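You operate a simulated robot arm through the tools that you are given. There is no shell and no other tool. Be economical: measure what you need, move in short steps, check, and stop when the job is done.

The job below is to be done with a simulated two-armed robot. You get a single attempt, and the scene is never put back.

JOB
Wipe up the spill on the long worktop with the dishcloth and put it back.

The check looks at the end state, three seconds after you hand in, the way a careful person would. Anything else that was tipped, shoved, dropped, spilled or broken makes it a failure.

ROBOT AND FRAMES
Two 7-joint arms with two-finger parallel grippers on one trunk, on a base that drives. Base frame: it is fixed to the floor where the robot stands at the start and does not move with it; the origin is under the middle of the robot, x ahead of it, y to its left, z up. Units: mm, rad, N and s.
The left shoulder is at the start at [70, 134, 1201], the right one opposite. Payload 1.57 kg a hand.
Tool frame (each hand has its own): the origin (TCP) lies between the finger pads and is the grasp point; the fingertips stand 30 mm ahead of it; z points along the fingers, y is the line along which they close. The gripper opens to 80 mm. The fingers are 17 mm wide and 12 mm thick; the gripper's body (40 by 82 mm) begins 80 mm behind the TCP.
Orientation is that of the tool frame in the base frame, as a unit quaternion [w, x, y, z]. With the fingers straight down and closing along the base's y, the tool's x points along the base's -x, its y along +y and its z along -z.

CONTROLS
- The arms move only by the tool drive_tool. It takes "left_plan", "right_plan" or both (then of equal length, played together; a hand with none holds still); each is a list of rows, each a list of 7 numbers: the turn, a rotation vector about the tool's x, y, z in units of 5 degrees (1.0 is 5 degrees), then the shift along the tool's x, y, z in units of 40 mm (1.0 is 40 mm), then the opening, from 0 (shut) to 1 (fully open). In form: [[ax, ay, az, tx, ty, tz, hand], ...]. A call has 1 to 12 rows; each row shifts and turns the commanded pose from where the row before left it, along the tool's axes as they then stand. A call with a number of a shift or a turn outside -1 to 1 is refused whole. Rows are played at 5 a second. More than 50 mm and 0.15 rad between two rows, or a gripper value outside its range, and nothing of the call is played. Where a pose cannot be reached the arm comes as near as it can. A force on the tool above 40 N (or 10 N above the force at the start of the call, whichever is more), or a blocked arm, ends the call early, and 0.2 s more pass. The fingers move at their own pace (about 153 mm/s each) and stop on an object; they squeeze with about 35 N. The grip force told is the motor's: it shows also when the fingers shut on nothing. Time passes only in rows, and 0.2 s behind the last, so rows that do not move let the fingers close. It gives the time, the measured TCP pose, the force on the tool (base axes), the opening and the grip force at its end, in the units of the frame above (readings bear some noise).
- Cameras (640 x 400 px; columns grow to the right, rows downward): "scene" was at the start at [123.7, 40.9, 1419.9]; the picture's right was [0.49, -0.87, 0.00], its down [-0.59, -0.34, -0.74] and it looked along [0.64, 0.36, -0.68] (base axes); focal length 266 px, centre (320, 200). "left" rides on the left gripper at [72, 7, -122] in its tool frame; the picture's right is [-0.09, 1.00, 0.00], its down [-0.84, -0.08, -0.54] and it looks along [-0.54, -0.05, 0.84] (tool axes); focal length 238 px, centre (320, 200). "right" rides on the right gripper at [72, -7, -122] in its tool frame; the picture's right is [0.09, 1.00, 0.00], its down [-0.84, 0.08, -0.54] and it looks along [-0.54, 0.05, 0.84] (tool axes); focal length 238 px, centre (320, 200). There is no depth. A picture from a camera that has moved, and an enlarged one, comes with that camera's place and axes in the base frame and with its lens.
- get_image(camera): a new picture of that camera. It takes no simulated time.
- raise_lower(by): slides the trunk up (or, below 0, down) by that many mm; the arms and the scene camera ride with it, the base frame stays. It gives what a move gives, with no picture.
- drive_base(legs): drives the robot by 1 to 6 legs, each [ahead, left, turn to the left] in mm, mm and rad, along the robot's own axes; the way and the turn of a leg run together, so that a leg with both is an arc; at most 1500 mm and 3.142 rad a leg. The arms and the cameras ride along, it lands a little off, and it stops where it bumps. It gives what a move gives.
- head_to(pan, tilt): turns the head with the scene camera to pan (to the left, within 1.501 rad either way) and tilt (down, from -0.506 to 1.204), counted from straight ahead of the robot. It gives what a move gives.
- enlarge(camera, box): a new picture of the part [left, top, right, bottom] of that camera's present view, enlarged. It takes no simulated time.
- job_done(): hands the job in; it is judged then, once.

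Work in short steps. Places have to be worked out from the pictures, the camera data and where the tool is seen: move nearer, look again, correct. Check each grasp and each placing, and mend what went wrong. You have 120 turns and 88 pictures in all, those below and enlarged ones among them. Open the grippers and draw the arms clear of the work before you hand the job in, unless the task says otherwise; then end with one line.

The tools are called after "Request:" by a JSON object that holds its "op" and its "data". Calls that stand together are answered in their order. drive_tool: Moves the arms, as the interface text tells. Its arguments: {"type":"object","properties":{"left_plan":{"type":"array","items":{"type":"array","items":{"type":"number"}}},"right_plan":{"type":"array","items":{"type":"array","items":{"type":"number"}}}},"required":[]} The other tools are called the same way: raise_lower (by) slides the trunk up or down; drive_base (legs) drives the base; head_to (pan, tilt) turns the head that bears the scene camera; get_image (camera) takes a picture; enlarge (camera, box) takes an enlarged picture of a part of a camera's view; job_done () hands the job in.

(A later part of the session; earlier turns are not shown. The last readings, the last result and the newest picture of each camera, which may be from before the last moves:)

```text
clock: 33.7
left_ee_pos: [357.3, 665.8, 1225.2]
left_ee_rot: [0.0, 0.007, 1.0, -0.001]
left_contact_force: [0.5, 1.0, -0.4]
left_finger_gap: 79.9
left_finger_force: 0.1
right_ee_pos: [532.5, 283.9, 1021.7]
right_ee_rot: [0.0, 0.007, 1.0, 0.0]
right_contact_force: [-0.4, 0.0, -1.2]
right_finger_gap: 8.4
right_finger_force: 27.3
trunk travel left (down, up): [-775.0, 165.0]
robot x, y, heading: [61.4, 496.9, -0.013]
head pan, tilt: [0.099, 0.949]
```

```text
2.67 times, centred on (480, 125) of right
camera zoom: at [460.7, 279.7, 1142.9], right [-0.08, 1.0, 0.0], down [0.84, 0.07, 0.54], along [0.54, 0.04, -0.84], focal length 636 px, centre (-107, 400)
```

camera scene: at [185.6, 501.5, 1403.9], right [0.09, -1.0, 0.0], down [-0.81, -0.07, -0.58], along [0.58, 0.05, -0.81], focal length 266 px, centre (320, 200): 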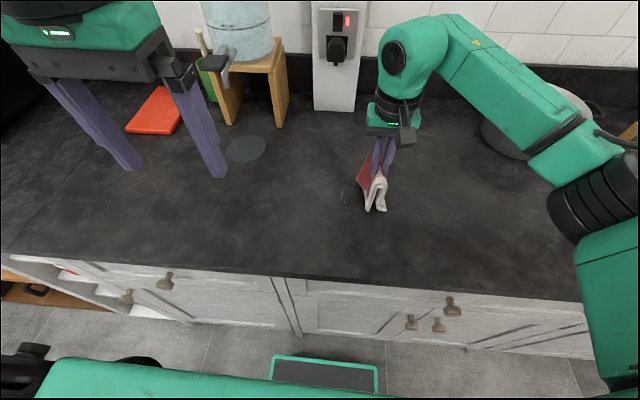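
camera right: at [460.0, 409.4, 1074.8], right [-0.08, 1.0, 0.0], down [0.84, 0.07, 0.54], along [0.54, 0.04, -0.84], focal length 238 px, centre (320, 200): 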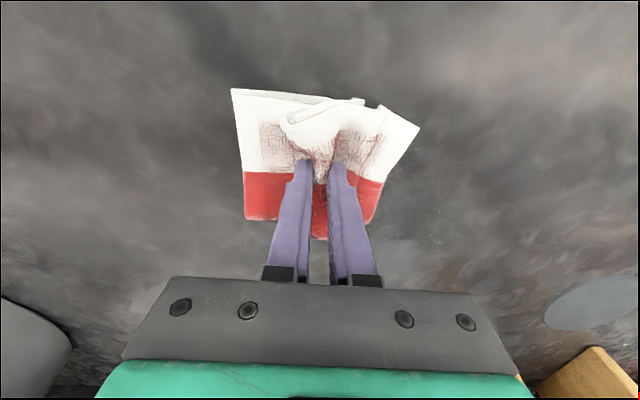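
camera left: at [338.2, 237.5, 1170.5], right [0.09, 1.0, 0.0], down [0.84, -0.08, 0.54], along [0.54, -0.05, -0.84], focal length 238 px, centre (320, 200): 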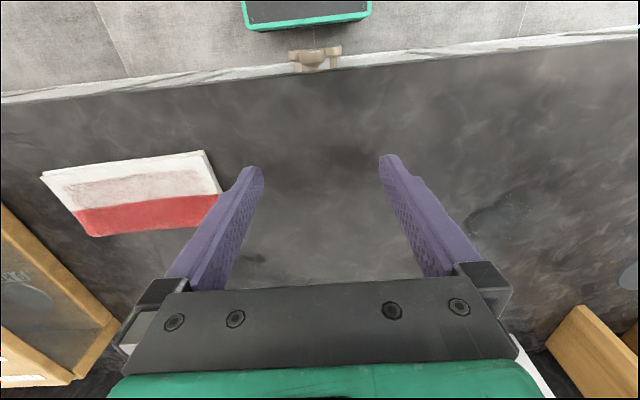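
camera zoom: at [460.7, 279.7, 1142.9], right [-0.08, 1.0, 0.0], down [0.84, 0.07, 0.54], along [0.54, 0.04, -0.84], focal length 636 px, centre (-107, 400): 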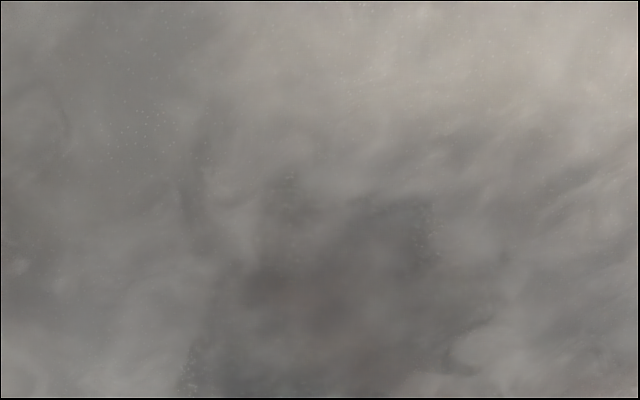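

A faint ring of residue is still visible around (556, 450). I go over it again with denser, slightly firmer strokes, starting on the far side.

Request:
{"op": "drive_tool", "data": {"right_plan": [[0, 0, 0, -0.5, 0.8, 0, 0], [0, 0, 0, -0.5, 0.8, 0, 0], [0, 0, 0, -0.6, 0.8, 0, 0], [0, 0, 0, 0, 0.4, 0, 0], [0, 0, 0, 0, 0, 0.6, 0], [0, 0, 0, 0, 0, 0.6, 0], [0, 0, 0, 0, 0, 0.4, 0], [0, 0, 0, 0, 0, 0.2, 0], [0, 0, 0, 0, 0, 0, 0]]}}

Request:
{"op": "drive_tool", "data": {"right_plan": [[0, 0, 0, 0, 0.7, 0.03, 0], [0, 0, 0, 0, 0.7, 0, 0], [0, 0, 0, 0, 0.7, 0, 0], [0, 0, 0, 0, 0.7, 0, 0], [0, 0, 0, 0.6, 0, 0, 0], [0, 0, 0, 0, -0.7, 0, 0], [0, 0, 0, 0, -0.7, 0, 0], [0, 0, 0, 0, -0.7, 0, 0], [0, 0, 0, 0, -0.7, 0, 0], [0, 0, 0, 0.6, 0, 0, 0], [0, 0, 0, 0, 0, 0, 0]]}}

Request:
{"op": "drive_tool", "data": {"right_plan": [[0, 0, 0, 0, 0.7, 0.03, 0], [0, 0, 0, 0, 0.7, 0, 0], [0, 0, 0, 0, 0.7, 0, 0], [0, 0, 0, 0, 0.7, 0, 0], [0, 0, 0, 0.6, 0, 0, 0], [0, 0, 0, 0, -0.7, 0, 0], [0, 0, 0, 0, -0.7, 0, 0], [0, 0, 0, 0, -0.7, 0, 0], [0, 0, 0, 0, -0.7, 0, 0], [0, 0, 0, 0.6, 0, 0, 0], [0, 0, 0, 0, 0, 0, 0]]}}

Request:
{"op": "enlarge", "data": {"camera": "scene", "box": [280, 130, 440, 230]}}

```text
clock: 35.8
left_ee_pos: [353.4, 665.0, 1225.2]
left_ee_rot: [0.002, 0.007, 1.0, 0.0]
left_contact_force: [-0.6, -0.4, -0.2]
left_finger_gap: 80.0
left_finger_force: 0.0
right_ee_pos: [596.0, 397.2, 953.3]
right_ee_rot: [0.006, 0.009, 1.0, 0.005]
right_contact_force: [-4.5, -1.4, 21.4]
right_finger_gap: 8.6
right_finger_force: 27.0
trunk travel left (down, up): [-775.0, 165.0]
robot x, y, heading: [61.8, 497.0, -0.012]
head pan, tilt: [0.099, 0.949]
stopped in row 9 (right hand): the force on the tool passed its limit (the readings are from after the stop); the commanded pose is now the measured one
```

```text
clock: 36.6
left_ee_pos: [352.9, 666.3, 1224.9]
left_ee_rot: [0.002, 0.008, 1.0, -0.001]
left_contact_force: [-0.1, 0.7, 0.3]
left_finger_gap: 79.9
left_finger_force: 0.0
right_ee_pos: [597.7, 468.6, 953.8]
right_ee_rot: [0.006, 0.009, 1.0, 0.003]
right_contact_force: [-6.5, -3.2, 23.9]
right_finger_gap: 8.9
right_finger_force: 27.5
trunk travel left (down, up): [-775.0, 165.0]
robot x, y, heading: [61.1, 496.1, -0.017]
head pan, tilt: [0.099, 0.949]
stopped in row 3 (right hand): the force on the tool passed its limit (the readings are from after the stop); the commanded pose is now the measured one
```

```text
clock: 38.7
left_ee_pos: [354.3, 665.5, 1226.0]
left_ee_rot: [0.002, 0.007, 1.0, 0.001]
left_contact_force: [0.4, -0.9, 0.0]
left_finger_gap: 79.8
left_finger_force: 0.1
right_ee_pos: [558.6, 445.0, 953.7]
right_ee_rot: [0.012, 0.009, 1.0, 0.009]
right_contact_force: [-3.4, 4.9, 21.4]
right_finger_gap: 8.3
right_finger_force: 26.9
right hand out of reach, approached as far as the arm can: row 4
trunk travel left (down, up): [-775.0, 165.0]
robot x, y, heading: [61.8, 492.0, -0.014]
head pan, tilt: [0.099, 0.949]
stopped in row 10 (right hand): the force on the tool passed its limit (the readings are from after the stop); the commanded pose is now the measured one
```

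```text
4.00 times, centred on (360, 180) of scene
camera zoom: at [182.1, 501.0, 1403.9], right [0.08, -1.0, 0.0], down [-0.81, -0.07, -0.58], along [0.58, 0.05, -0.81], focal length 1066 px, centre (160, 280)
```

zoom: 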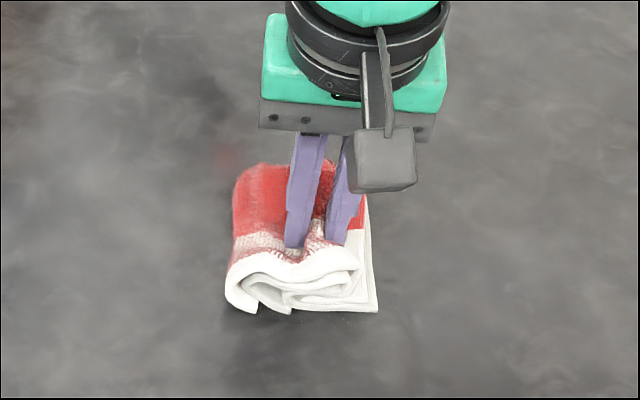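

Pressure is near the limit, so I ease up 3 mm and finish the near half of the area.

Request:
{"op": "drive_tool", "data": {"right_plan": [[0, 0, 0, 0, -0.6, -0.07, 0], [0, 0, 0, 0, -0.6, 0, 0], [0, 0, 0, 0.6, 0, 0, 0], [0, 0, 0, 0, 0.6, 0, 0], [0, 0, 0, 0, 0.6, 0, 0], [0, 0, 0, 0, 0.6, 0, 0], [0, 0, 0, 0, 0.6, 0, 0], [0, 0, 0, 0.6, 0, 0, 0], [0, 0, 0, 0, -0.6, 0, 0], [0, 0, 0, 0, -0.6, 0, 0], [0, 0, 0, 0, -0.6, 0, 0], [0, 0, 0, 0, -0.6, 0, 0]]}}

Request:
{"op": "enlarge", "data": {"camera": "scene", "box": [280, 130, 440, 230]}}

```text
clock: 41.3
left_ee_pos: [354.4, 667.0, 1225.3]
left_ee_rot: [0.002, 0.007, 1.0, -0.001]
left_contact_force: [0.3, -1.1, 0.2]
left_finger_gap: 79.9
left_finger_force: 0.0
right_ee_pos: [508.3, 399.9, 953.0]
right_ee_rot: [0.011, 0.009, 1.0, 0.004]
right_contact_force: [0.8, 7.1, 23.8]
right_finger_gap: 8.9
right_finger_force: 28.0
trunk travel left (down, up): [-775.0, 165.0]
robot x, y, heading: [58.6, 496.6, -0.019]
head pan, tilt: [0.099, 0.949]
```

```text
4.00 times, centred on (360, 180) of scene
camera zoom: at [181.7, 503.9, 1404.3], right [0.09, -1.0, 0.0], down [-0.81, -0.07, -0.58], along [0.58, 0.05, -0.81], focal length 1066 px, centre (160, 280)
```

zoom: 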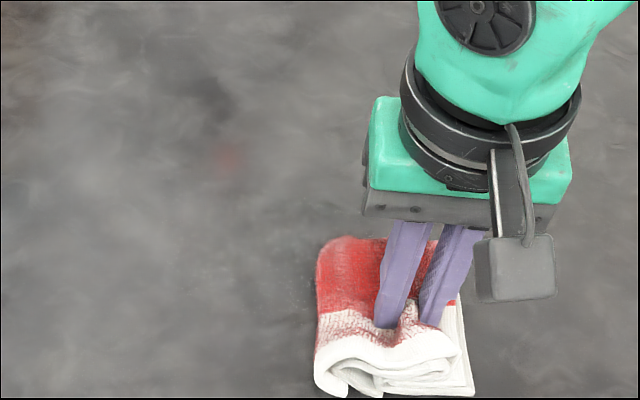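

That stretch looks clean. I lift away to the right and inspect the rest.

Request:
{"op": "drive_tool", "data": {"right_plan": [[0, 0, 0, 0, 0, -0.8, 0], [0, 0, 0, 0, 0, -1, 0], [0, 0, 0, 0, -0.9, -0.4, 0], [0, 0, 0, 0, -0.9, 0, 0], [0, 0, 0, 0, -0.9, 0, 0], [0, 0, 0, 0, -0.6, 0, 0], [0, 0, 0, 0, 0, 0, 0]]}}

Request:
{"op": "enlarge", "data": {"camera": "scene", "box": [280, 130, 440, 230]}}

Request:
{"op": "get_image", "data": {"camera": "scene"}}

Request:
{"op": "get_image", "data": {"camera": "right"}}

```text
clock: 42.9
left_ee_pos: [357.4, 666.1, 1224.8]
left_ee_rot: [0.0, 0.007, 1.0, 0.0]
left_contact_force: [-0.6, 0.7, 0.1]
left_finger_gap: 80.1
left_finger_force: 0.1
right_ee_pos: [506.6, 265.6, 1037.3]
right_ee_rot: [0.009, 0.01, 1.0, 0.005]
right_contact_force: [0.0, -1.0, 0.3]
right_finger_gap: 8.8
right_finger_force: 26.8
trunk travel left (down, up): [-775.0, 165.0]
robot x, y, heading: [61.4, 496.9, -0.017]
head pan, tilt: [0.099, 0.949]
```

```text
4.00 times, centred on (360, 180) of scene
camera zoom: at [186.3, 502.5, 1403.8], right [0.08, -1.0, 0.0], down [-0.81, -0.07, -0.58], along [0.58, 0.05, -0.81], focal length 1066 px, centre (160, 280)
```

zoom: 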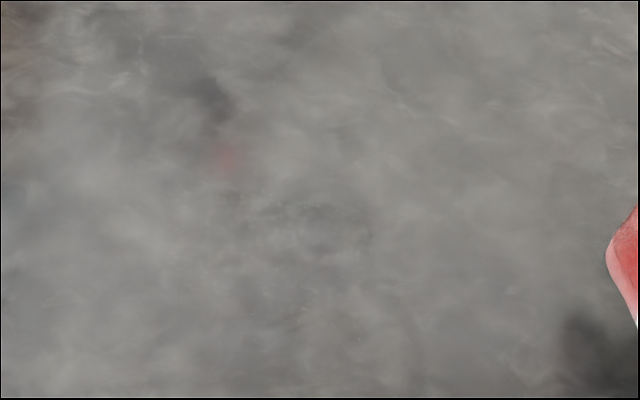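

```text
49 pictures are left
camera scene: at [186.3, 502.5, 1403.8], right [0.08, -1.0, 0.0], down [-0.81, -0.07, -0.58], along [0.58, 0.05, -0.81], focal length 266 px, centre (320, 200)
```

scene: 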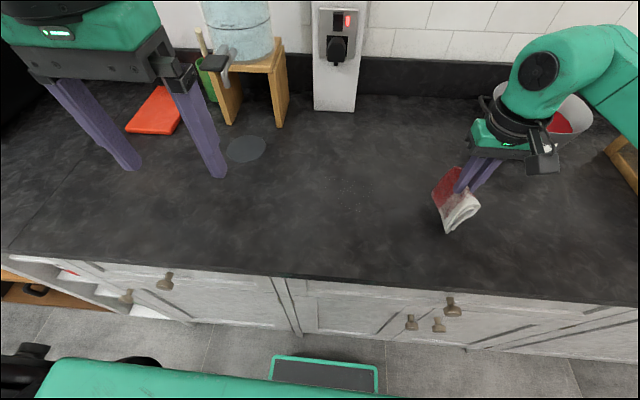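

```text
48 pictures are left
camera right: at [432.2, 260.3, 1158.0], right [-0.07, 1.0, 0.01], down [0.83, 0.06, 0.56], along [0.56, 0.05, -0.83], focal length 238 px, centre (320, 200)
```

right: 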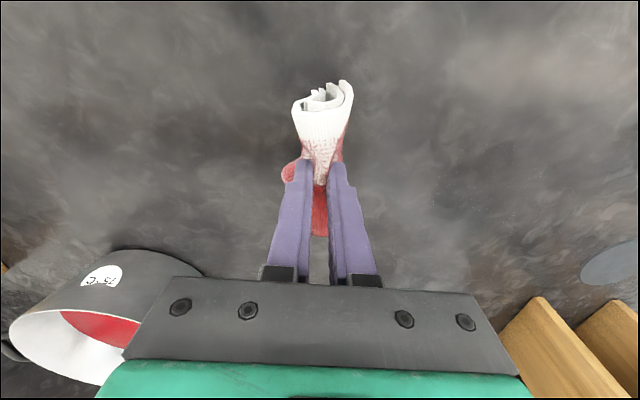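

Nearly clean; I zoom in on the faint remaining specks.

Request:
{"op": "enlarge", "data": {"camera": "right", "box": [400, 120, 560, 220]}}

Request:
{"op": "enlarge", "data": {"camera": "scene", "box": [300, 160, 400, 222]}}

```text
4.00 times, centred on (480, 170) of right
camera zoom: at [432.2, 260.3, 1158.0], right [-0.07, 1.0, 0.01], down [0.83, 0.06, 0.56], along [0.56, 0.05, -0.83], focal length 953 px, centre (-320, 320)
```

zoom: 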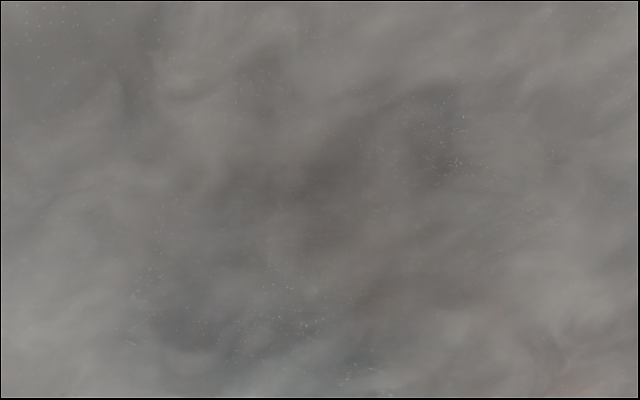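

```text
6.40 times, centred on (350, 191) of scene
camera zoom: at [186.3, 502.5, 1403.8], right [0.08, -1.0, 0.0], down [-0.81, -0.07, -0.58], along [0.58, 0.05, -0.81], focal length 1705 px, centre (128, 258)
```

zoom: 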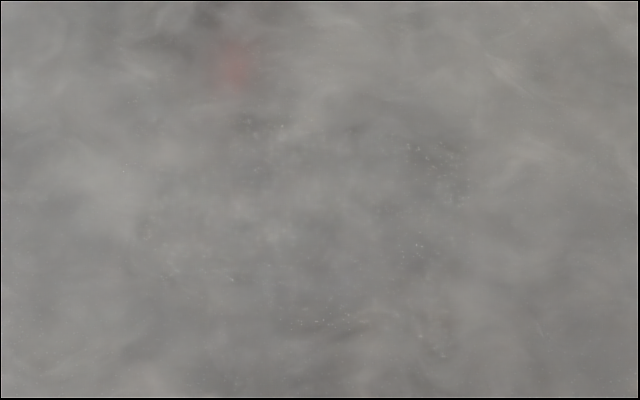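

Faint glints remain over roughly x 505–620, y 409–525. I drive 80 mm further left for better reach and do another set of passes.

Request:
{"op": "drive_base", "data": {"legs": [[0, 80, 0.017]]}}

Request:
{"op": "drive_tool", "data": {"right_plan": [[0, 0, 0, -0.8, 0.5, 0, 0], [0, 0, 0, -0.8, 0.5, 0, 0], [0, 0, 0, -0.7, 0.5, 0.2, 0], [0, 0, 0, 0, 0, 0.7, 0], [0, 0, 0, 0, 0, 0.7, 0], [0, 0, 0, 0, 0, 0.3, 0], [0, 0, 0, 0, 0, 0.1, 0], [0, 0, 0, 0, 0, 0, 0]]}}

Request:
{"op": "get_image", "data": {"camera": "scene"}}

```text
clock: 44.0
left_ee_pos: [356.6, 744.6, 1226.0]
left_ee_rot: [0.0, 0.0, 1.0, 0.002]
left_contact_force: [0.0, -0.7, 0.1]
left_finger_gap: 79.8
left_finger_force: 0.1
right_ee_pos: [509.7, 348.3, 1038.5]
right_ee_rot: [0.01, 0.003, 1.0, 0.005]
right_contact_force: [-0.2, 0.2, -0.3]
right_finger_gap: 8.7
right_finger_force: 27.9
trunk travel left (down, up): [-775.0, 165.0]
robot x, y, heading: [61.5, 576.3, -0.002]
head pan, tilt: [0.099, 0.949]
```

```text
clock: 45.8
left_ee_pos: [354.4, 749.5, 1225.5]
left_ee_rot: [0.0, 0.001, 1.0, 0.001]
left_contact_force: [0.0, 0.7, 0.3]
left_finger_gap: 80.2
left_finger_force: 0.1
right_ee_pos: [603.7, 414.7, 959.8]
right_ee_rot: [0.01, 0.002, 1.0, 0.003]
right_contact_force: [-1.1, 0.4, 3.3]
right_finger_gap: 8.3
right_finger_force: 27.2
trunk travel left (down, up): [-775.0, 165.0]
robot x, y, heading: [59.9, 576.2, -0.004]
head pan, tilt: [0.099, 0.949]
```

```text
45 pictures are left
camera scene: at [185.8, 584.5, 1404.0], right [0.1, -0.99, 0.0], down [-0.81, -0.08, -0.58], along [0.58, 0.06, -0.81], focal length 266 px, centre (320, 200)
```

scene: 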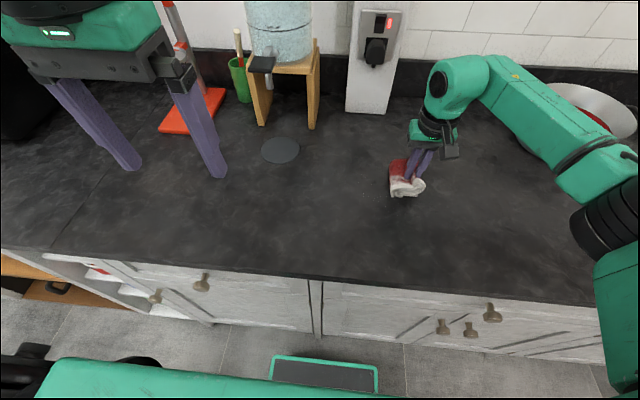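

Light contact at z 960. I press 4 mm further and wipe back and forth from the far side toward the near side.

Request:
{"op": "drive_tool", "data": {"right_plan": [[0, 0, 0, 0, 0.2, 0.1, 0], [0, 0, 0, 0, 0.7, 0, 0], [0, 0, 0, 0, 0.7, 0, 0], [0, 0, 0, 0, 0.7, 0, 0], [0, 0, 0, 0.6, 0.3, 0, 0], [0, 0, 0, 0, -0.7, 0, 0], [0, 0, 0, 0, -0.7, 0, 0], [0, 0, 0, 0, -0.7, 0, 0], [0, 0, 0, 0, -0.7, 0, 0], [0, 0, 0, 0.6, 0, 0, 0]]}}

Request:
{"op": "drive_tool", "data": {"right_plan": [[0, 0, 0, 0, 0.7, 0, 0], [0, 0, 0, 0, 0.7, 0, 0], [0, 0, 0, 0, 0.7, 0, 0], [0, 0, 0, 0, 0.7, 0, 0], [0, 0, 0, 0.6, 0, 0, 0], [0, 0, 0, 0, -0.7, 0, 0], [0, 0, 0, 0, -0.7, 0, 0], [0, 0, 0, 0, -0.7, 0, 0], [0, 0, 0, 0, -0.7, 0, 0], [0, 0, 0, 0.6, 0, 0, 0]]}}

Request:
{"op": "get_image", "data": {"camera": "scene"}}

```text
clock: 48.0
left_ee_pos: [354.1, 749.6, 1224.9]
left_ee_rot: [0.001, -0.001, 1.0, -0.001]
left_contact_force: [-0.5, 0.3, -0.7]
left_finger_gap: 79.9
left_finger_force: 0.1
right_ee_pos: [554.6, 404.4, 955.3]
right_ee_rot: [0.011, 0.003, 1.0, 0.005]
right_contact_force: [3.0, -0.9, 10.3]
right_finger_gap: 8.5
right_finger_force: 26.9
trunk travel left (down, up): [-775.0, 165.0]
robot x, y, heading: [63.0, 580.1, -0.001]
head pan, tilt: [0.099, 0.949]
```

```text
clock: 50.2
left_ee_pos: [353.4, 750.0, 1225.4]
left_ee_rot: [0.0, 0.0, 1.0, 0.0]
left_contact_force: [0.0, 0.6, 0.7]
left_finger_gap: 80.0
left_finger_force: 0.0
right_ee_pos: [505.4, 407.4, 953.8]
right_ee_rot: [0.01, 0.003, 1.0, 0.004]
right_contact_force: [3.0, -2.1, 11.7]
right_finger_gap: 8.7
right_finger_force: 27.1
trunk travel left (down, up): [-775.0, 165.0]
robot x, y, heading: [66.6, 575.7, -0.003]
head pan, tilt: [0.099, 0.949]
```

```text
44 pictures are left
camera scene: at [184.9, 584.6, 1404.1], right [0.1, -0.99, 0.0], down [-0.81, -0.08, -0.58], along [0.58, 0.06, -0.81], focal length 266 px, centre (320, 200)
```

scene: 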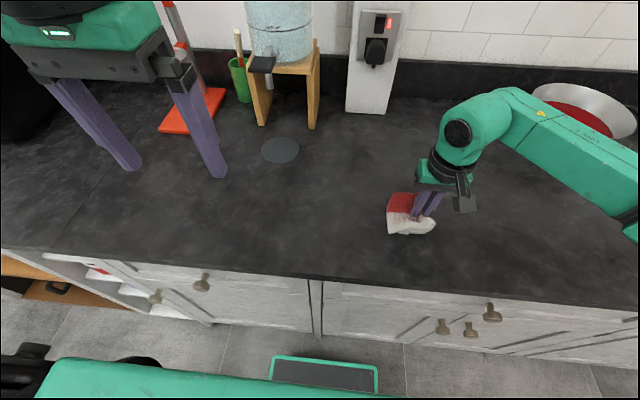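

Another sweep back with x-direction strokes, to cover it crosswise, then I lift and check.

Request:
{"op": "drive_tool", "data": {"right_plan": [[0, 0, 0, -0.8, 0.1, 0, 0], [0, 0, 0, -0.8, 0.1, 0, 0], [0, 0, 0, -0.8, 0.1, 0, 0], [0, 0, 0, 0, 0.6, 0, 0], [0, 0, 0, 0.8, 0.1, 0, 0], [0, 0, 0, 0.8, 0.1, 0, 0], [0, 0, 0, 0.8, 0.1, 0, 0], [0, 0, 0, 0, 0.5, 0, 0], [0, 0, 0, -0.8, 0.1, 0, 0], [0, 0, 0, -0.8, 0.1, 0, 0], [0, 0, 0, -0.8, 0.1, 0, 0], [0, 0, 0, 0, 0.5, 0, 0]]}}

Request:
{"op": "drive_tool", "data": {"right_plan": [[0, 0, 0, 0.8, 0, 0, 0], [0, 0, 0, 0.8, 0, 0, 0], [0, 0, 0, 0.8, 0, 0, 0], [0, 0, 0, 0, 0, -0.9, 0], [0, 0, 0, 0, 0, -1, 0], [0, 0, 0, 0, -1, 0, 0], [0, 0, 0, 0, -1, 0, 0], [0, 0, 0, 0, -1, 0, 0], [0, 0, 0, 0, -1, 0, 0], [0, 0, 0, 0, -1, 0, 0], [0, 0, 0, 0, -1, 0, 0], [0, 0, 0, 0, 0, 0, 0]]}}

Request:
{"op": "get_image", "data": {"camera": "scene"}}

Request:
{"op": "enlarge", "data": {"camera": "scene", "box": [330, 140, 460, 221]}}

```text
clock: 52.8
left_ee_pos: [353.9, 750.5, 1224.7]
left_ee_rot: [0.001, 0.0, 1.0, 0.0]
left_contact_force: [-0.2, 0.0, 0.1]
left_finger_gap: 79.9
left_finger_force: 0.1
right_ee_pos: [605.8, 504.7, 957.0]
right_ee_rot: [0.011, 0.002, 1.0, 0.004]
right_contact_force: [0.6, -1.7, 4.2]
right_finger_gap: 8.9
right_finger_force: 27.9
trunk travel left (down, up): [-775.0, 165.0]
robot x, y, heading: [60.1, 577.0, 0.003]
head pan, tilt: [0.099, 0.949]
```

```text
clock: 55.4
left_ee_pos: [355.3, 749.9, 1224.3]
left_ee_rot: [0.0, 0.0, 1.0, 0.0]
left_contact_force: [0.1, -0.4, 0.1]
left_finger_gap: 80.0
left_finger_force: 0.2
right_ee_pos: [505.4, 264.4, 1029.4]
right_ee_rot: [0.009, 0.002, 1.0, 0.005]
right_contact_force: [0.2, -0.1, -0.1]
right_finger_gap: 8.7
right_finger_force: 27.4
trunk travel left (down, up): [-775.0, 165.0]
robot x, y, heading: [63.9, 578.3, -0.002]
head pan, tilt: [0.099, 0.949]
```

```text
43 pictures are left
camera scene: at [186.7, 584.6, 1403.9], right [0.1, -0.99, 0.0], down [-0.81, -0.08, -0.58], along [0.58, 0.06, -0.81], focal length 266 px, centre (320, 200)
```

scene: 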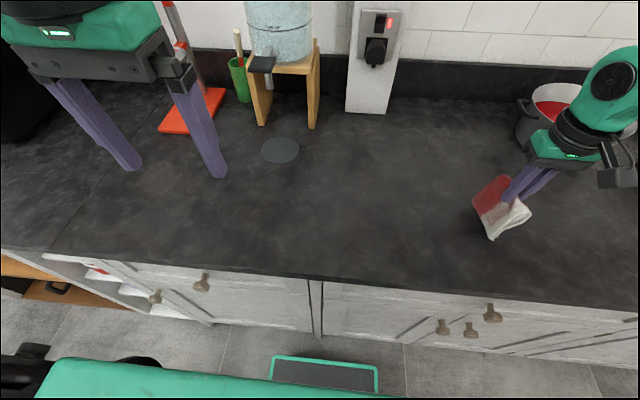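

```text
4.92 times, centred on (395, 180) of scene
camera zoom: at [186.7, 584.6, 1403.9], right [0.1, -0.99, 0.0], down [-0.81, -0.08, -0.58], along [0.58, 0.06, -0.81], focal length 1312 px, centre (-49, 296)
```

zoom: 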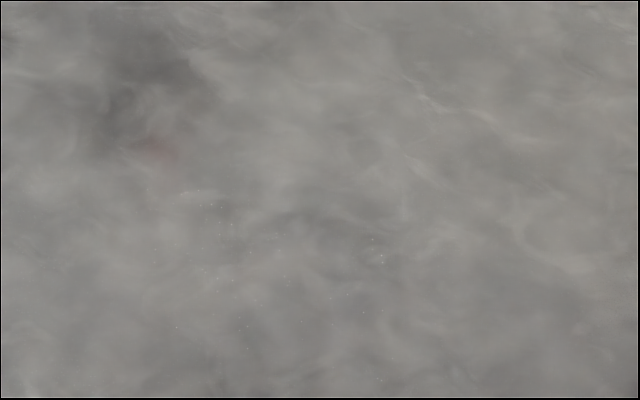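

Only a few faint glints remain (x 510–610, y 415–500). One more full pass at a slightly firmer press.

Request:
{"op": "drive_tool", "data": {"right_plan": [[0, 0, 0, -0.7, 0.7, 0, 0], [0, 0, 0, -0.7, 0.7, 0, 0], [0, 0, 0, -0.7, 0.7, 0, 0], [0, 0, 0, -0.6, 0.7, 0, 0], [0, 0, 0, 0, 0.6, 0.6, 0], [0, 0, 0, 0, 0, 0.7, 0], [0, 0, 0, 0, 0, 0.5, 0], [0, 0, 0, 0, 0, 0.1, 0], [0, 0, 0, 0, 0, 0, 0]]}}

Request:
{"op": "drive_tool", "data": {"right_plan": [[0, 0, 0, 0, 0.7, 0, 0], [0, 0, 0, 0, 0.7, 0, 0], [0, 0, 0, 0, 0.7, 0, 0], [0, 0, 0, 0.5, 0.4, 0, 0], [0, 0, 0, 0, -0.7, 0, 0], [0, 0, 0, 0, -0.7, 0, 0], [0, 0, 0, 0, -0.7, 0, 0], [0, 0, 0, 0.5, -0.4, 0, 0], [0, 0, 0, 0, 0.7, 0, 0], [0, 0, 0, 0, 0.7, 0, 0], [0, 0, 0, 0, 0.7, 0, 0], [0, 0, 0, 0.5, 0.4, 0, 0]]}}

Request:
{"op": "drive_tool", "data": {"right_plan": [[0, 0, 0, 0, -0.7, 0, 0], [0, 0, 0, 0, -0.7, 0, 0], [0, 0, 0, 0, -0.7, 0, 0], [0, 0, 0, 0.5, -0.4, 0, 0], [0, 0, 0, 0, 0.7, 0, 0], [0, 0, 0, 0, 0.7, 0, 0], [0, 0, 0, 0, 0.7, 0, 0], [0, 0, 0, 0.5, 0.4, 0, 0], [0, 0, 0, 0, -0.7, 0, 0], [0, 0, 0, 0, -0.7, 0, 0], [0, 0, 0, 0, -0.7, 0, 0], [0, 0, 0, 0, 0, 0, 0]]}}

```text
clock: 57.4
left_ee_pos: [354.0, 751.6, 1225.7]
left_ee_rot: [0.001, 0.0, 1.0, 0.001]
left_contact_force: [0.1, 0.0, -0.4]
left_finger_gap: 80.1
left_finger_force: 0.1
right_ee_pos: [618.1, 401.5, 957.5]
right_ee_rot: [0.01, 0.003, 1.0, 0.006]
right_contact_force: [-0.8, 1.5, 8.1]
right_finger_gap: 8.6
right_finger_force: 27.7
trunk travel left (down, up): [-775.0, 165.0]
robot x, y, heading: [65.4, 578.9, -0.001]
head pan, tilt: [0.099, 0.949]
```

```text
clock: 60.0
left_ee_pos: [353.6, 749.0, 1226.6]
left_ee_rot: [0.001, 0.001, 1.0, 0.0]
left_contact_force: [0.7, -0.4, 0.8]
left_finger_gap: 80.1
left_finger_force: 0.0
right_ee_pos: [555.9, 502.9, 956.7]
right_ee_rot: [0.009, 0.003, 1.0, 0.004]
right_contact_force: [1.2, -0.8, 7.4]
right_finger_gap: 8.7
right_finger_force: 26.7
trunk travel left (down, up): [-775.0, 165.0]
robot x, y, heading: [64.1, 575.1, 0.001]
head pan, tilt: [0.099, 0.949]
```

```text
clock: 62.6
left_ee_pos: [353.5, 751.7, 1224.3]
left_ee_rot: [0.002, 0.0, 1.0, -0.001]
left_contact_force: [-0.8, -0.1, 0.1]
left_finger_gap: 80.1
left_finger_force: 0.2
right_ee_pos: [518.1, 421.7, 956.6]
right_ee_rot: [0.011, 0.003, 1.0, 0.005]
right_contact_force: [-0.9, 3.8, 11.0]
right_finger_gap: 8.9
right_finger_force: 28.2
trunk travel left (down, up): [-775.0, 165.0]
robot x, y, heading: [61.9, 574.4, 0.006]
head pan, tilt: [0.099, 0.949]
```

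I lift away to the right and inspect.

Request:
{"op": "drive_tool", "data": {"right_plan": [[0, 0, 0, 0, 0, -0.9, 0], [0, 0, 0, 0, 0, -1, 0], [0, 0, 0, 0, -1, 0, 0], [0, 0, 0, 0, -1, 0, 0], [0, 0, 0, 0, -1, 0, 0], [0, 0, 0, 0, -1, 0, 0], [0, 0, 0, 0, 0, 0, 0]]}}

Request:
{"op": "enlarge", "data": {"camera": "scene", "box": [330, 140, 460, 221]}}

Request:
{"op": "get_image", "data": {"camera": "right"}}

```text
clock: 64.2
left_ee_pos: [355.7, 749.9, 1226.0]
left_ee_rot: [0.0, -0.001, 1.0, -0.001]
left_contact_force: [0.2, 0.8, 0.1]
left_finger_gap: 79.8
left_finger_force: 0.1
right_ee_pos: [512.0, 257.6, 1029.9]
right_ee_rot: [0.009, 0.002, 1.0, 0.004]
right_contact_force: [0.3, -0.4, -0.5]
right_finger_gap: 8.6
right_finger_force: 28.0
trunk travel left (down, up): [-775.0, 165.0]
robot x, y, heading: [64.2, 577.8, -0.0]
head pan, tilt: [0.099, 0.949]
```

```text
4.92 times, centred on (395, 180) of scene
camera zoom: at [186.7, 584.6, 1403.9], right [0.1, -0.99, 0.0], down [-0.81, -0.08, -0.58], along [0.58, 0.06, -0.81], focal length 1312 px, centre (-49, 296)
```

zoom: 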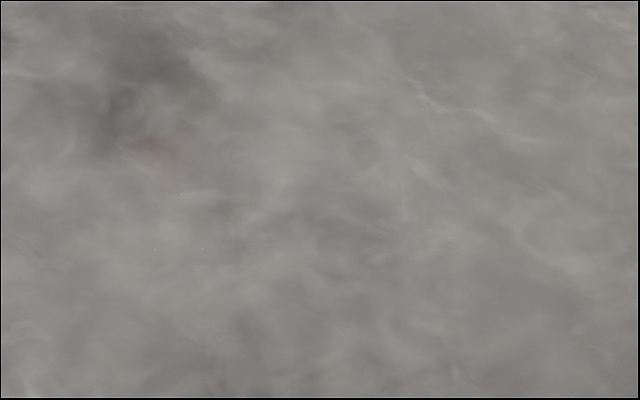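

```text
40 pictures are left
camera right: at [437.2, 251.1, 1149.2], right [-0.09, 1.0, 0.01], down [0.83, 0.07, 0.56], along [0.56, 0.05, -0.83], focal length 238 px, centre (320, 200)
```

right: 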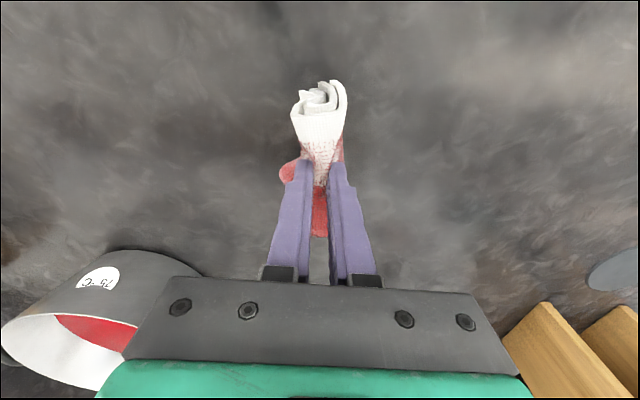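

The surface looks clean now. I bring the arm back to x≈478 and drive right so the hand comes over the cloth's original place.

Request:
{"op": "drive_tool", "data": {"right_plan": [[0, 0, 0, 0.8, 0, -0.3, 0], [0, 0, 0, 0, 0, 0, 0]]}}

Request:
{"op": "drive_base", "data": {"legs": [[0, -254, 0]]}}

Request:
{"op": "get_image", "data": {"camera": "scene"}}

Request:
{"op": "get_image", "data": {"camera": "right"}}

```text
clock: 64.8
left_ee_pos: [354.2, 750.3, 1225.2]
left_ee_rot: [0.001, 0.001, 1.0, 0.0]
left_contact_force: [0.9, 0.3, -0.4]
left_finger_gap: 79.7
left_finger_force: 0.0
right_ee_pos: [478.5, 259.7, 1040.9]
right_ee_rot: [0.009, 0.003, 1.0, 0.004]
right_contact_force: [0.2, 0.4, 0.2]
right_finger_gap: 8.6
right_finger_force: 27.7
trunk travel left (down, up): [-775.0, 165.0]
robot x, y, heading: [62.8, 577.9, -0.001]
head pan, tilt: [0.099, 0.949]
```

```text
clock: 66.6
left_ee_pos: [355.2, 505.3, 1224.7]
left_ee_rot: [0.0, 0.001, 1.0, -0.001]
left_contact_force: [1.0, 0.4, 0.2]
left_finger_gap: 80.0
left_finger_force: 0.0
right_ee_pos: [479.6, 14.8, 1040.8]
right_ee_rot: [0.01, 0.004, 1.0, 0.003]
right_contact_force: [0.5, 0.2, -0.2]
right_finger_gap: 8.5
right_finger_force: 26.5
trunk travel left (down, up): [-775.0, 165.0]
robot x, y, heading: [64.9, 333.1, -0.004]
head pan, tilt: [0.099, 0.949]
```

```text
39 pictures are left
camera scene: at [186.2, 340.3, 1403.9], right [0.1, -1.0, 0.0], down [-0.81, -0.08, -0.58], along [0.58, 0.06, -0.81], focal length 266 px, centre (320, 200)
```

scene: 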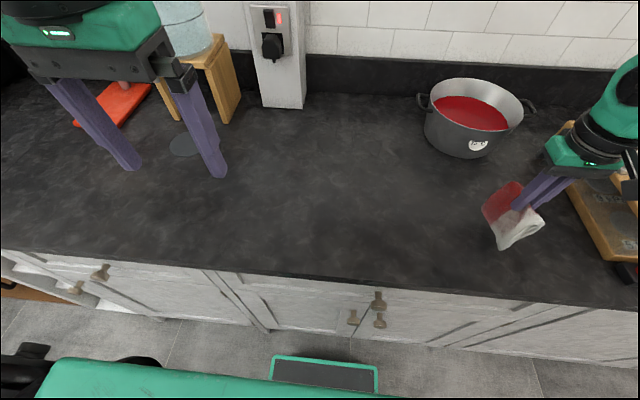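

```text
38 pictures are left
camera right: at [404.9, 8.0, 1161.6], right [-0.08, 1.0, 0.01], down [0.83, 0.07, 0.56], along [0.56, 0.05, -0.83], focal length 238 px, centre (320, 200)
```

right: 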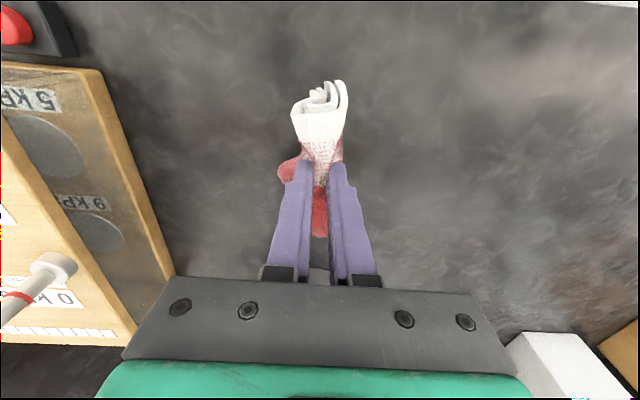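

I correct y by −12 mm and lower until the cloth just touches, then look at how it lies.

Request:
{"op": "drive_tool", "data": {"right_plan": [[0, 0, 0, 0, -0.3, 0.5, 0], [0, 0, 0, 0, 0, 0.6, 0], [0, 0, 0, 0, 0, 0.5, 0], [0, 0, 0, 0, 0, 0.3, 0], [0, 0, 0, 0, 0, 0, 0]]}}

Request:
{"op": "get_image", "data": {"camera": "right"}}

Request:
{"op": "enlarge", "data": {"camera": "scene", "box": [440, 140, 600, 260]}}

```text
clock: 67.8
left_ee_pos: [354.9, 504.7, 1224.5]
left_ee_rot: [0.0, 0.001, 1.0, 0.001]
left_contact_force: [0.1, -0.5, 0.0]
left_finger_gap: 79.9
left_finger_force: 0.0
right_ee_pos: [480.1, 2.1, 966.7]
right_ee_rot: [0.01, 0.003, 1.0, 0.004]
right_contact_force: [0.0, 0.3, 0.3]
right_finger_gap: 8.7
right_finger_force: 27.5
trunk travel left (down, up): [-775.0, 165.0]
robot x, y, heading: [64.9, 330.7, -0.004]
head pan, tilt: [0.099, 0.949]
```

```text
37 pictures are left
camera right: at [406.5, -4.5, 1086.7], right [-0.08, 1.0, 0.01], down [0.83, 0.07, 0.56], along [0.56, 0.05, -0.83], focal length 238 px, centre (320, 200)
```

right: 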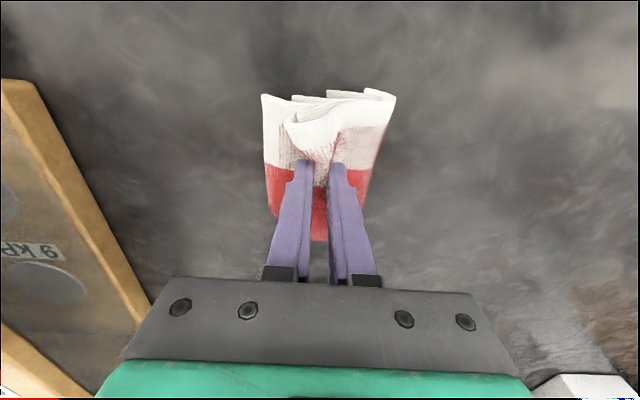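

```text
3.33 times, centred on (520, 200) of scene
camera zoom: at [186.0, 338.6, 1403.9], right [0.1, -1.0, 0.0], down [-0.81, -0.08, -0.58], along [0.58, 0.06, -0.81], focal length 888 px, centre (-347, 200)
```

zoom: 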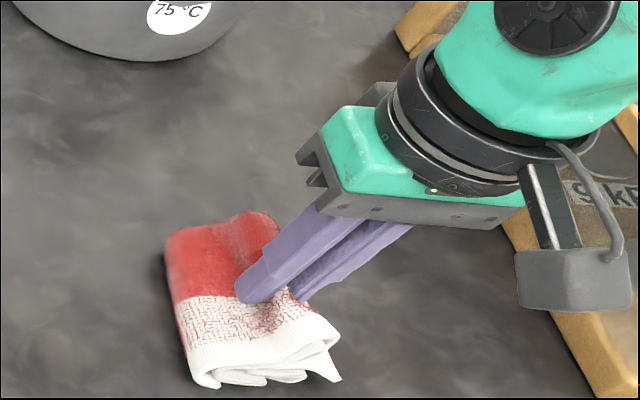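

Both flaps hang roughly outward. I lower onto the surface and open a little to release.

Request:
{"op": "drive_tool", "data": {"right_plan": [[0, 0, 0, 0, 0, 0.15, 0], [0, 0, 0, 0, 0, 0.1, 0], [0, 0, 0, 0, 0, 0, 0], [0, 0, 0, 0, 0, -0.05, 0.2], [0, 0, 0, 0, 0, 0, 0.4], [0, 0, 0, 0, 0, -0.2, 0.4], [0, 0, 0, 0, 0, -0.8, 0.4], [0, 0, 0, 0, 0, -1, 0.4], [0, 0, 0, 0, 0, 0, 0.4]]}}

Request:
{"op": "get_image", "data": {"camera": "right"}}

Request:
{"op": "enlarge", "data": {"camera": "scene", "box": [440, 140, 600, 260]}}

```text
clock: 69.8
left_ee_pos: [355.3, 503.5, 1226.1]
left_ee_rot: [0.0, 0.001, 1.0, 0.0]
left_contact_force: [0.6, 0.1, -0.8]
left_finger_gap: 79.9
left_finger_force: 0.1
right_ee_pos: [479.2, -0.1, 1038.5]
right_ee_rot: [0.01, 0.004, 1.0, 0.005]
right_contact_force: [-0.9, 0.8, 0.1]
right_finger_gap: 31.9
right_finger_force: 0.0
trunk travel left (down, up): [-775.0, 165.0]
robot x, y, heading: [64.3, 331.9, -0.0]
head pan, tilt: [0.099, 0.949]
```

```text
35 pictures are left
camera right: at [405.0, -7.3, 1158.1], right [-0.08, 1.0, 0.01], down [0.83, 0.07, 0.56], along [0.56, 0.05, -0.83], focal length 238 px, centre (320, 200)
```

right: 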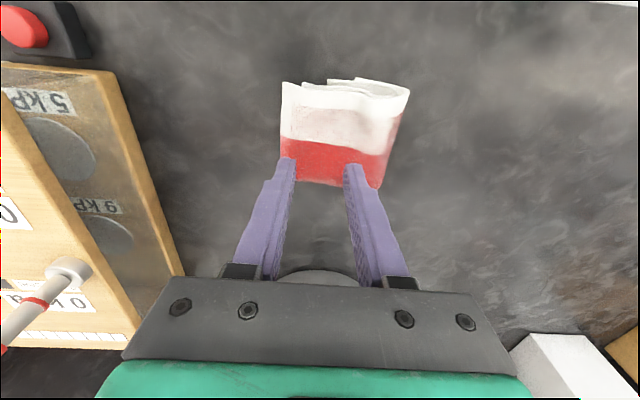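

```text
3.33 times, centred on (520, 200) of scene
camera zoom: at [186.4, 338.0, 1403.9], right [0.1, -1.0, 0.0], down [-0.81, -0.08, -0.58], along [0.58, 0.06, -0.81], focal length 888 px, centre (-347, 200)
```

zoom: 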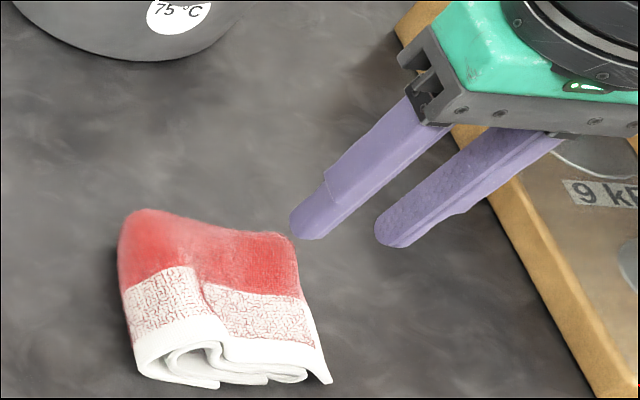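

The cloth is down near its place but its flaps are folded under. I look closely at the layers to see how to spread it.

Request:
{"op": "enlarge", "data": {"camera": "right", "box": [260, 60, 430, 200]}}

Request:
{"op": "enlarge", "data": {"camera": "scene", "box": [460, 185, 540, 245]}}

```text
2.86 times, centred on (345, 130) of right
camera zoom: at [405.0, -7.3, 1158.1], right [-0.08, 1.0, 0.01], down [0.83, 0.07, 0.56], along [0.56, 0.05, -0.83], focal length 681 px, centre (249, 400)
```

zoom: 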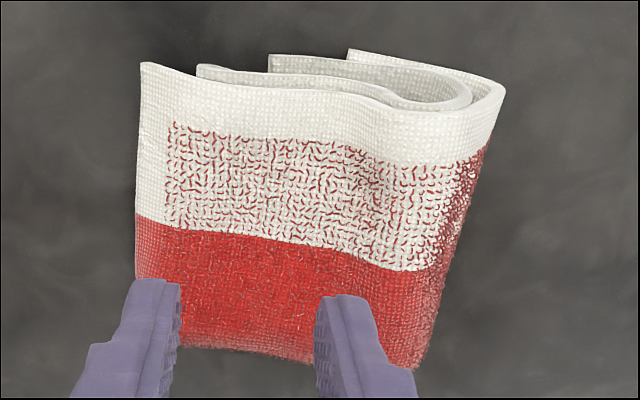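

```text
6.67 times, centred on (500, 215) of scene
camera zoom: at [186.4, 338.0, 1403.9], right [0.1, -1.0, 0.0], down [-0.81, -0.08, -0.58], along [0.58, 0.06, -0.81], focal length 1776 px, centre (-880, 100)
```

zoom: 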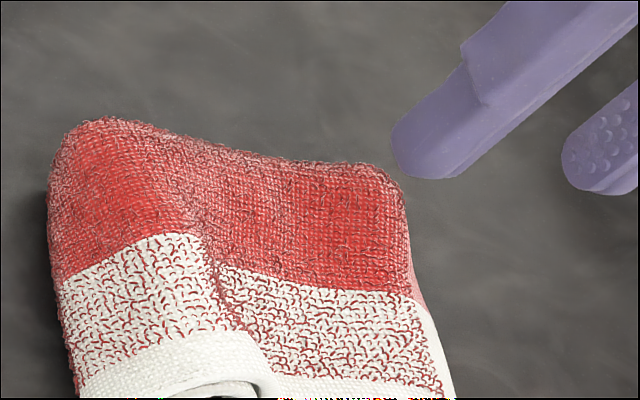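

The cloth is simply folded in half, with its left end tucked beneath. I'll pinch the top layer near its right end, lift it so the cloth hangs out, and lay it down again toward the right.

Request:
{"op": "drive_tool", "data": {"right_plan": [[0, 0, 0, -0.3, -0.3, 0.5, 0.5], [0, 0, 0, 0, 0, 0.6, 0.5], [0, 0, 0, 0, 0, 0.5, 0.5], [0, 0, 0, 0, 0, 0.2, 0.5], [0, 0, 0, 0, 0, 0.08, 0.5], [0, 0, 0, 0, 0, 0, 0.5]]}}

Request:
{"op": "get_image", "data": {"camera": "right"}}

```text
clock: 71.2
left_ee_pos: [354.8, 503.5, 1224.3]
left_ee_rot: [-0.001, 0.0, 1.0, 0.0]
left_contact_force: [-0.4, -0.6, -0.1]
left_finger_gap: 79.9
left_finger_force: 0.1
right_ee_pos: [491.7, -11.4, 962.4]
right_ee_rot: [0.01, 0.004, 1.0, 0.004]
right_contact_force: [1.0, -0.4, 0.3]
right_finger_gap: 40.0
right_finger_force: 0.1
trunk travel left (down, up): [-775.0, 165.0]
robot x, y, heading: [61.4, 333.5, -0.002]
head pan, tilt: [0.099, 0.949]
```

```text
31 pictures are left
camera right: at [418.2, -17.3, 1082.8], right [-0.08, 1.0, 0.01], down [0.83, 0.07, 0.56], along [0.56, 0.05, -0.83], focal length 238 px, centre (320, 200)
```

right: 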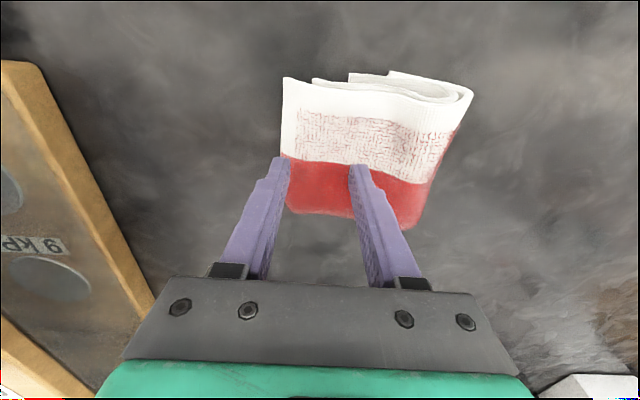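

The right finger sits just over the right edge; I shift 8 mm left, creep down, and pinch.

Request:
{"op": "drive_tool", "data": {"right_plan": [[0, 0, 0, 0, 0.2, 0.08, 0.5], [0, 0, 0, 0, 0, 0.08, 0.5], [0, 0, 0, 0, 0, 0.08, 0.5], [0, 0, 0, 0, 0, 0, 0.5]]}}

```text
clock: 72.2
left_ee_pos: [355.1, 503.1, 1225.2]
left_ee_rot: [0.001, 0.001, 1.0, 0.0]
left_contact_force: [-0.6, 0.1, 0.6]
left_finger_gap: 80.1
left_finger_force: 0.1
right_ee_pos: [493.3, -2.4, 954.1]
right_ee_rot: [0.009, 0.004, 1.0, 0.005]
right_contact_force: [0.5, -0.9, 1.6]
right_finger_gap: 39.5
right_finger_force: 0.0
trunk travel left (down, up): [-775.0, 165.0]
robot x, y, heading: [61.4, 331.2, -0.0]
head pan, tilt: [0.099, 0.949]
```

Light contact. I press a further 3 mm, close, and lift.

Request:
{"op": "drive_tool", "data": {"right_plan": [[0, 0, 0, 0, 0, 0.07, 0.5], [0, 0, 0, 0, 0, 0, 0.25], [0, 0, 0, 0, 0, 0, 0], [0, 0, 0, 0, 0, 0, 0], [0, 0, 0, 0, 0, -0.5, 0], [0, 0, 0, 0, 0, -1, 0], [0, 0, 0, 0, 0.2, -1, 0], [0, 0, 0, 0, 0.5, -1, 0], [0, 0, 0, 0, 0.5, -1, 0], [0, 0, 0, 0, 0, 0, 0]]}}

Request:
{"op": "get_image", "data": {"camera": "scene"}}

Request:
{"op": "get_image", "data": {"camera": "right"}}

```text
clock: 74.4
left_ee_pos: [355.2, 503.9, 1225.4]
left_ee_rot: [0.0, 0.001, 1.0, 0.0]
left_contact_force: [0.8, -0.1, -0.4]
left_finger_gap: 80.0
left_finger_force: 0.0
right_ee_pos: [488.5, 44.9, 1128.8]
right_ee_rot: [0.009, 0.004, 1.0, 0.005]
right_contact_force: [-0.4, -0.1, -0.7]
right_finger_gap: 7.4
right_finger_force: 26.3
trunk travel left (down, up): [-775.0, 165.0]
robot x, y, heading: [60.1, 327.9, -0.001]
head pan, tilt: [0.099, 0.949]
```

```text
30 pictures are left
camera scene: at [186.3, 337.6, 1403.9], right [0.1, -1.0, 0.0], down [-0.81, -0.08, -0.58], along [0.58, 0.06, -0.81], focal length 266 px, centre (320, 200)
```

scene: 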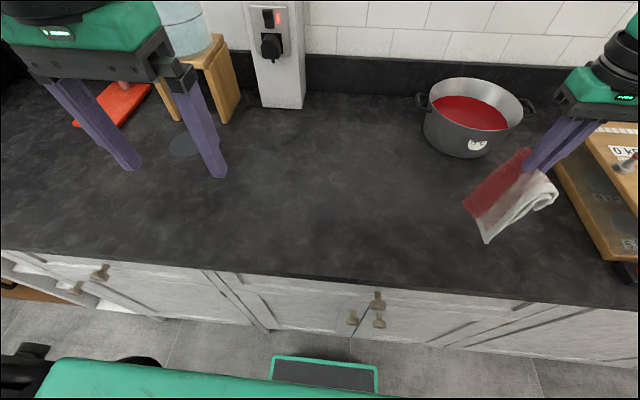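

```text
29 pictures are left
camera right: at [414.3, 37.4, 1248.4], right [-0.08, 1.0, 0.01], down [0.83, 0.07, 0.56], along [0.55, 0.05, -0.83], focal length 238 px, centre (320, 200)
```

right: 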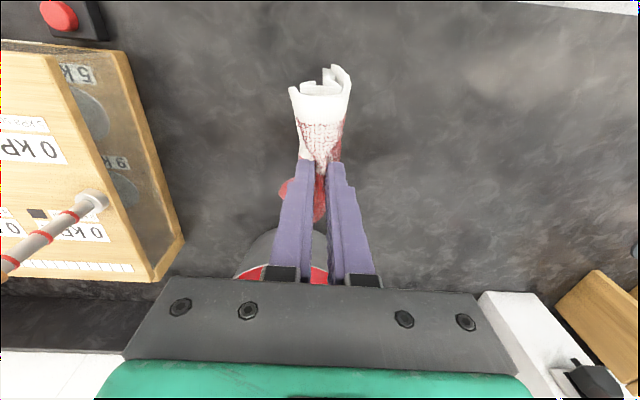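

The cloth hangs out straight with its left end down. I position over the left side of its original spot, then lay it down on a diagonal toward the right.

Request:
{"op": "drive_tool", "data": {"right_plan": [[0, 0, 0, 0.1, 0.6, 0.2, 0], [0, 0, 0, 0.1, 0.65, 0.3, 0], [0, 0, 0, 0, 0, 0.35, 0], [0, 0, 0, 0, 0, 0, 0]]}}

Request:
{"op": "enlarge", "data": {"camera": "scene", "box": [400, 130, 600, 270]}}

```text
clock: 75.4
left_ee_pos: [354.3, 503.7, 1224.2]
left_ee_rot: [0.0, 0.0, 1.0, 0.0]
left_contact_force: [0.4, 0.7, 0.2]
left_finger_gap: 79.9
left_finger_force: 0.0
right_ee_pos: [481.5, 95.6, 1093.2]
right_ee_rot: [0.01, 0.003, 1.0, 0.003]
right_contact_force: [0.1, 0.7, -0.3]
right_finger_gap: 7.6
right_finger_force: 26.5
trunk travel left (down, up): [-775.0, 165.0]
robot x, y, heading: [61.8, 329.2, 0.001]
head pan, tilt: [0.099, 0.949]
```

```text
2.86 times, centred on (500, 200) of scene
camera zoom: at [186.0, 338.4, 1403.9], right [0.1, -1.0, 0.0], down [-0.81, -0.08, -0.58], along [0.58, 0.06, -0.81], focal length 761 px, centre (-194, 200)
```

zoom: 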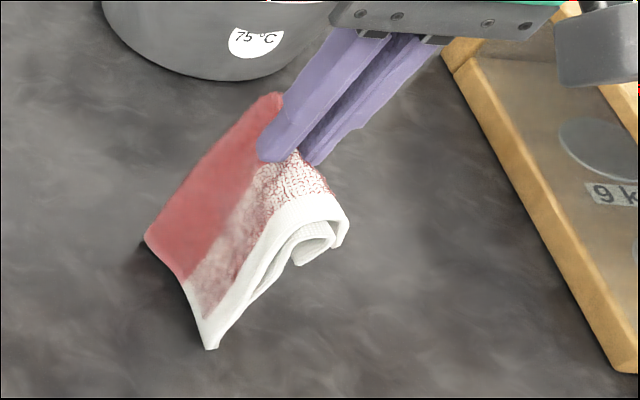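

The bottom edge sits right below the hand at the worktop, about 155 mm hanging, so it has unfolded. Now the diagonal lay-down.

Request:
{"op": "drive_tool", "data": {"right_plan": [[0, 0, 0, 0, -0.5, 0.4, 0], [0, 0, 0, 0, -0.65, 0.5, 0], [0, 0, 0, 0, -0.65, 0.6, 0], [0, 0, 0, 0, -0.65, 0.6, 0], [0, 0, 0, 0, -0.65, 0.7, 0], [0, 0, 0, 0, -0.6, 0.6, 0], [0, 0, 0, 0, 0, 0, 0]]}}

Request:
{"op": "enlarge", "data": {"camera": "scene", "box": [400, 130, 600, 270]}}

Request:
{"op": "get_image", "data": {"camera": "right"}}

```text
clock: 77.0
left_ee_pos: [354.8, 503.3, 1224.5]
left_ee_rot: [0.0, 0.001, 1.0, 0.0]
left_contact_force: [0.1, 0.4, 0.5]
left_finger_gap: 80.0
left_finger_force: 0.0
right_ee_pos: [484.4, -36.6, 976.2]
right_ee_rot: [0.01, 0.003, 1.0, 0.005]
right_contact_force: [0.5, 0.3, -0.7]
right_finger_gap: 7.6
right_finger_force: 26.4
right hand out of reach, approached as far as the arm can: row 6
trunk travel left (down, up): [-775.0, 165.0]
robot x, y, heading: [65.5, 331.4, -0.003]
head pan, tilt: [0.099, 0.949]
```

```text
2.86 times, centred on (500, 200) of scene
camera zoom: at [186.3, 338.7, 1403.9], right [0.1, -1.0, 0.0], down [-0.81, -0.08, -0.58], along [0.58, 0.06, -0.81], focal length 761 px, centre (-194, 200)
```

zoom: 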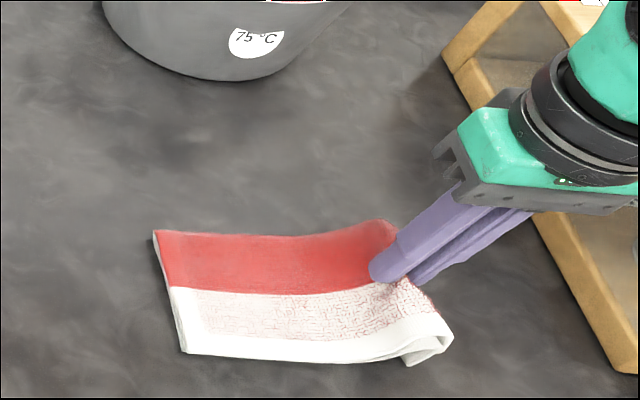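

```text
26 pictures are left
camera right: at [410.4, -42.8, 1096.4], right [-0.08, 1.0, 0.01], down [0.83, 0.07, 0.56], along [0.56, 0.05, -0.83], focal length 238 px, centre (320, 200)
```

right: 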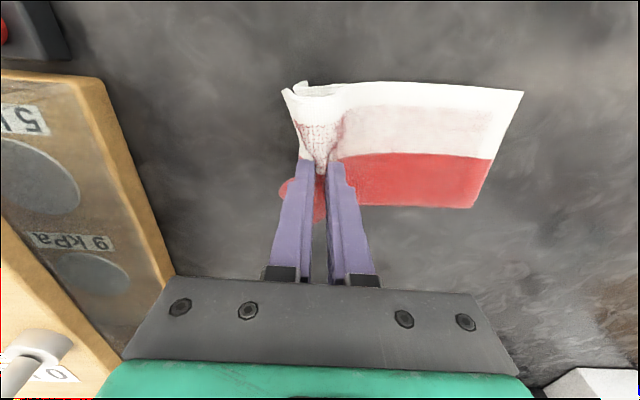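

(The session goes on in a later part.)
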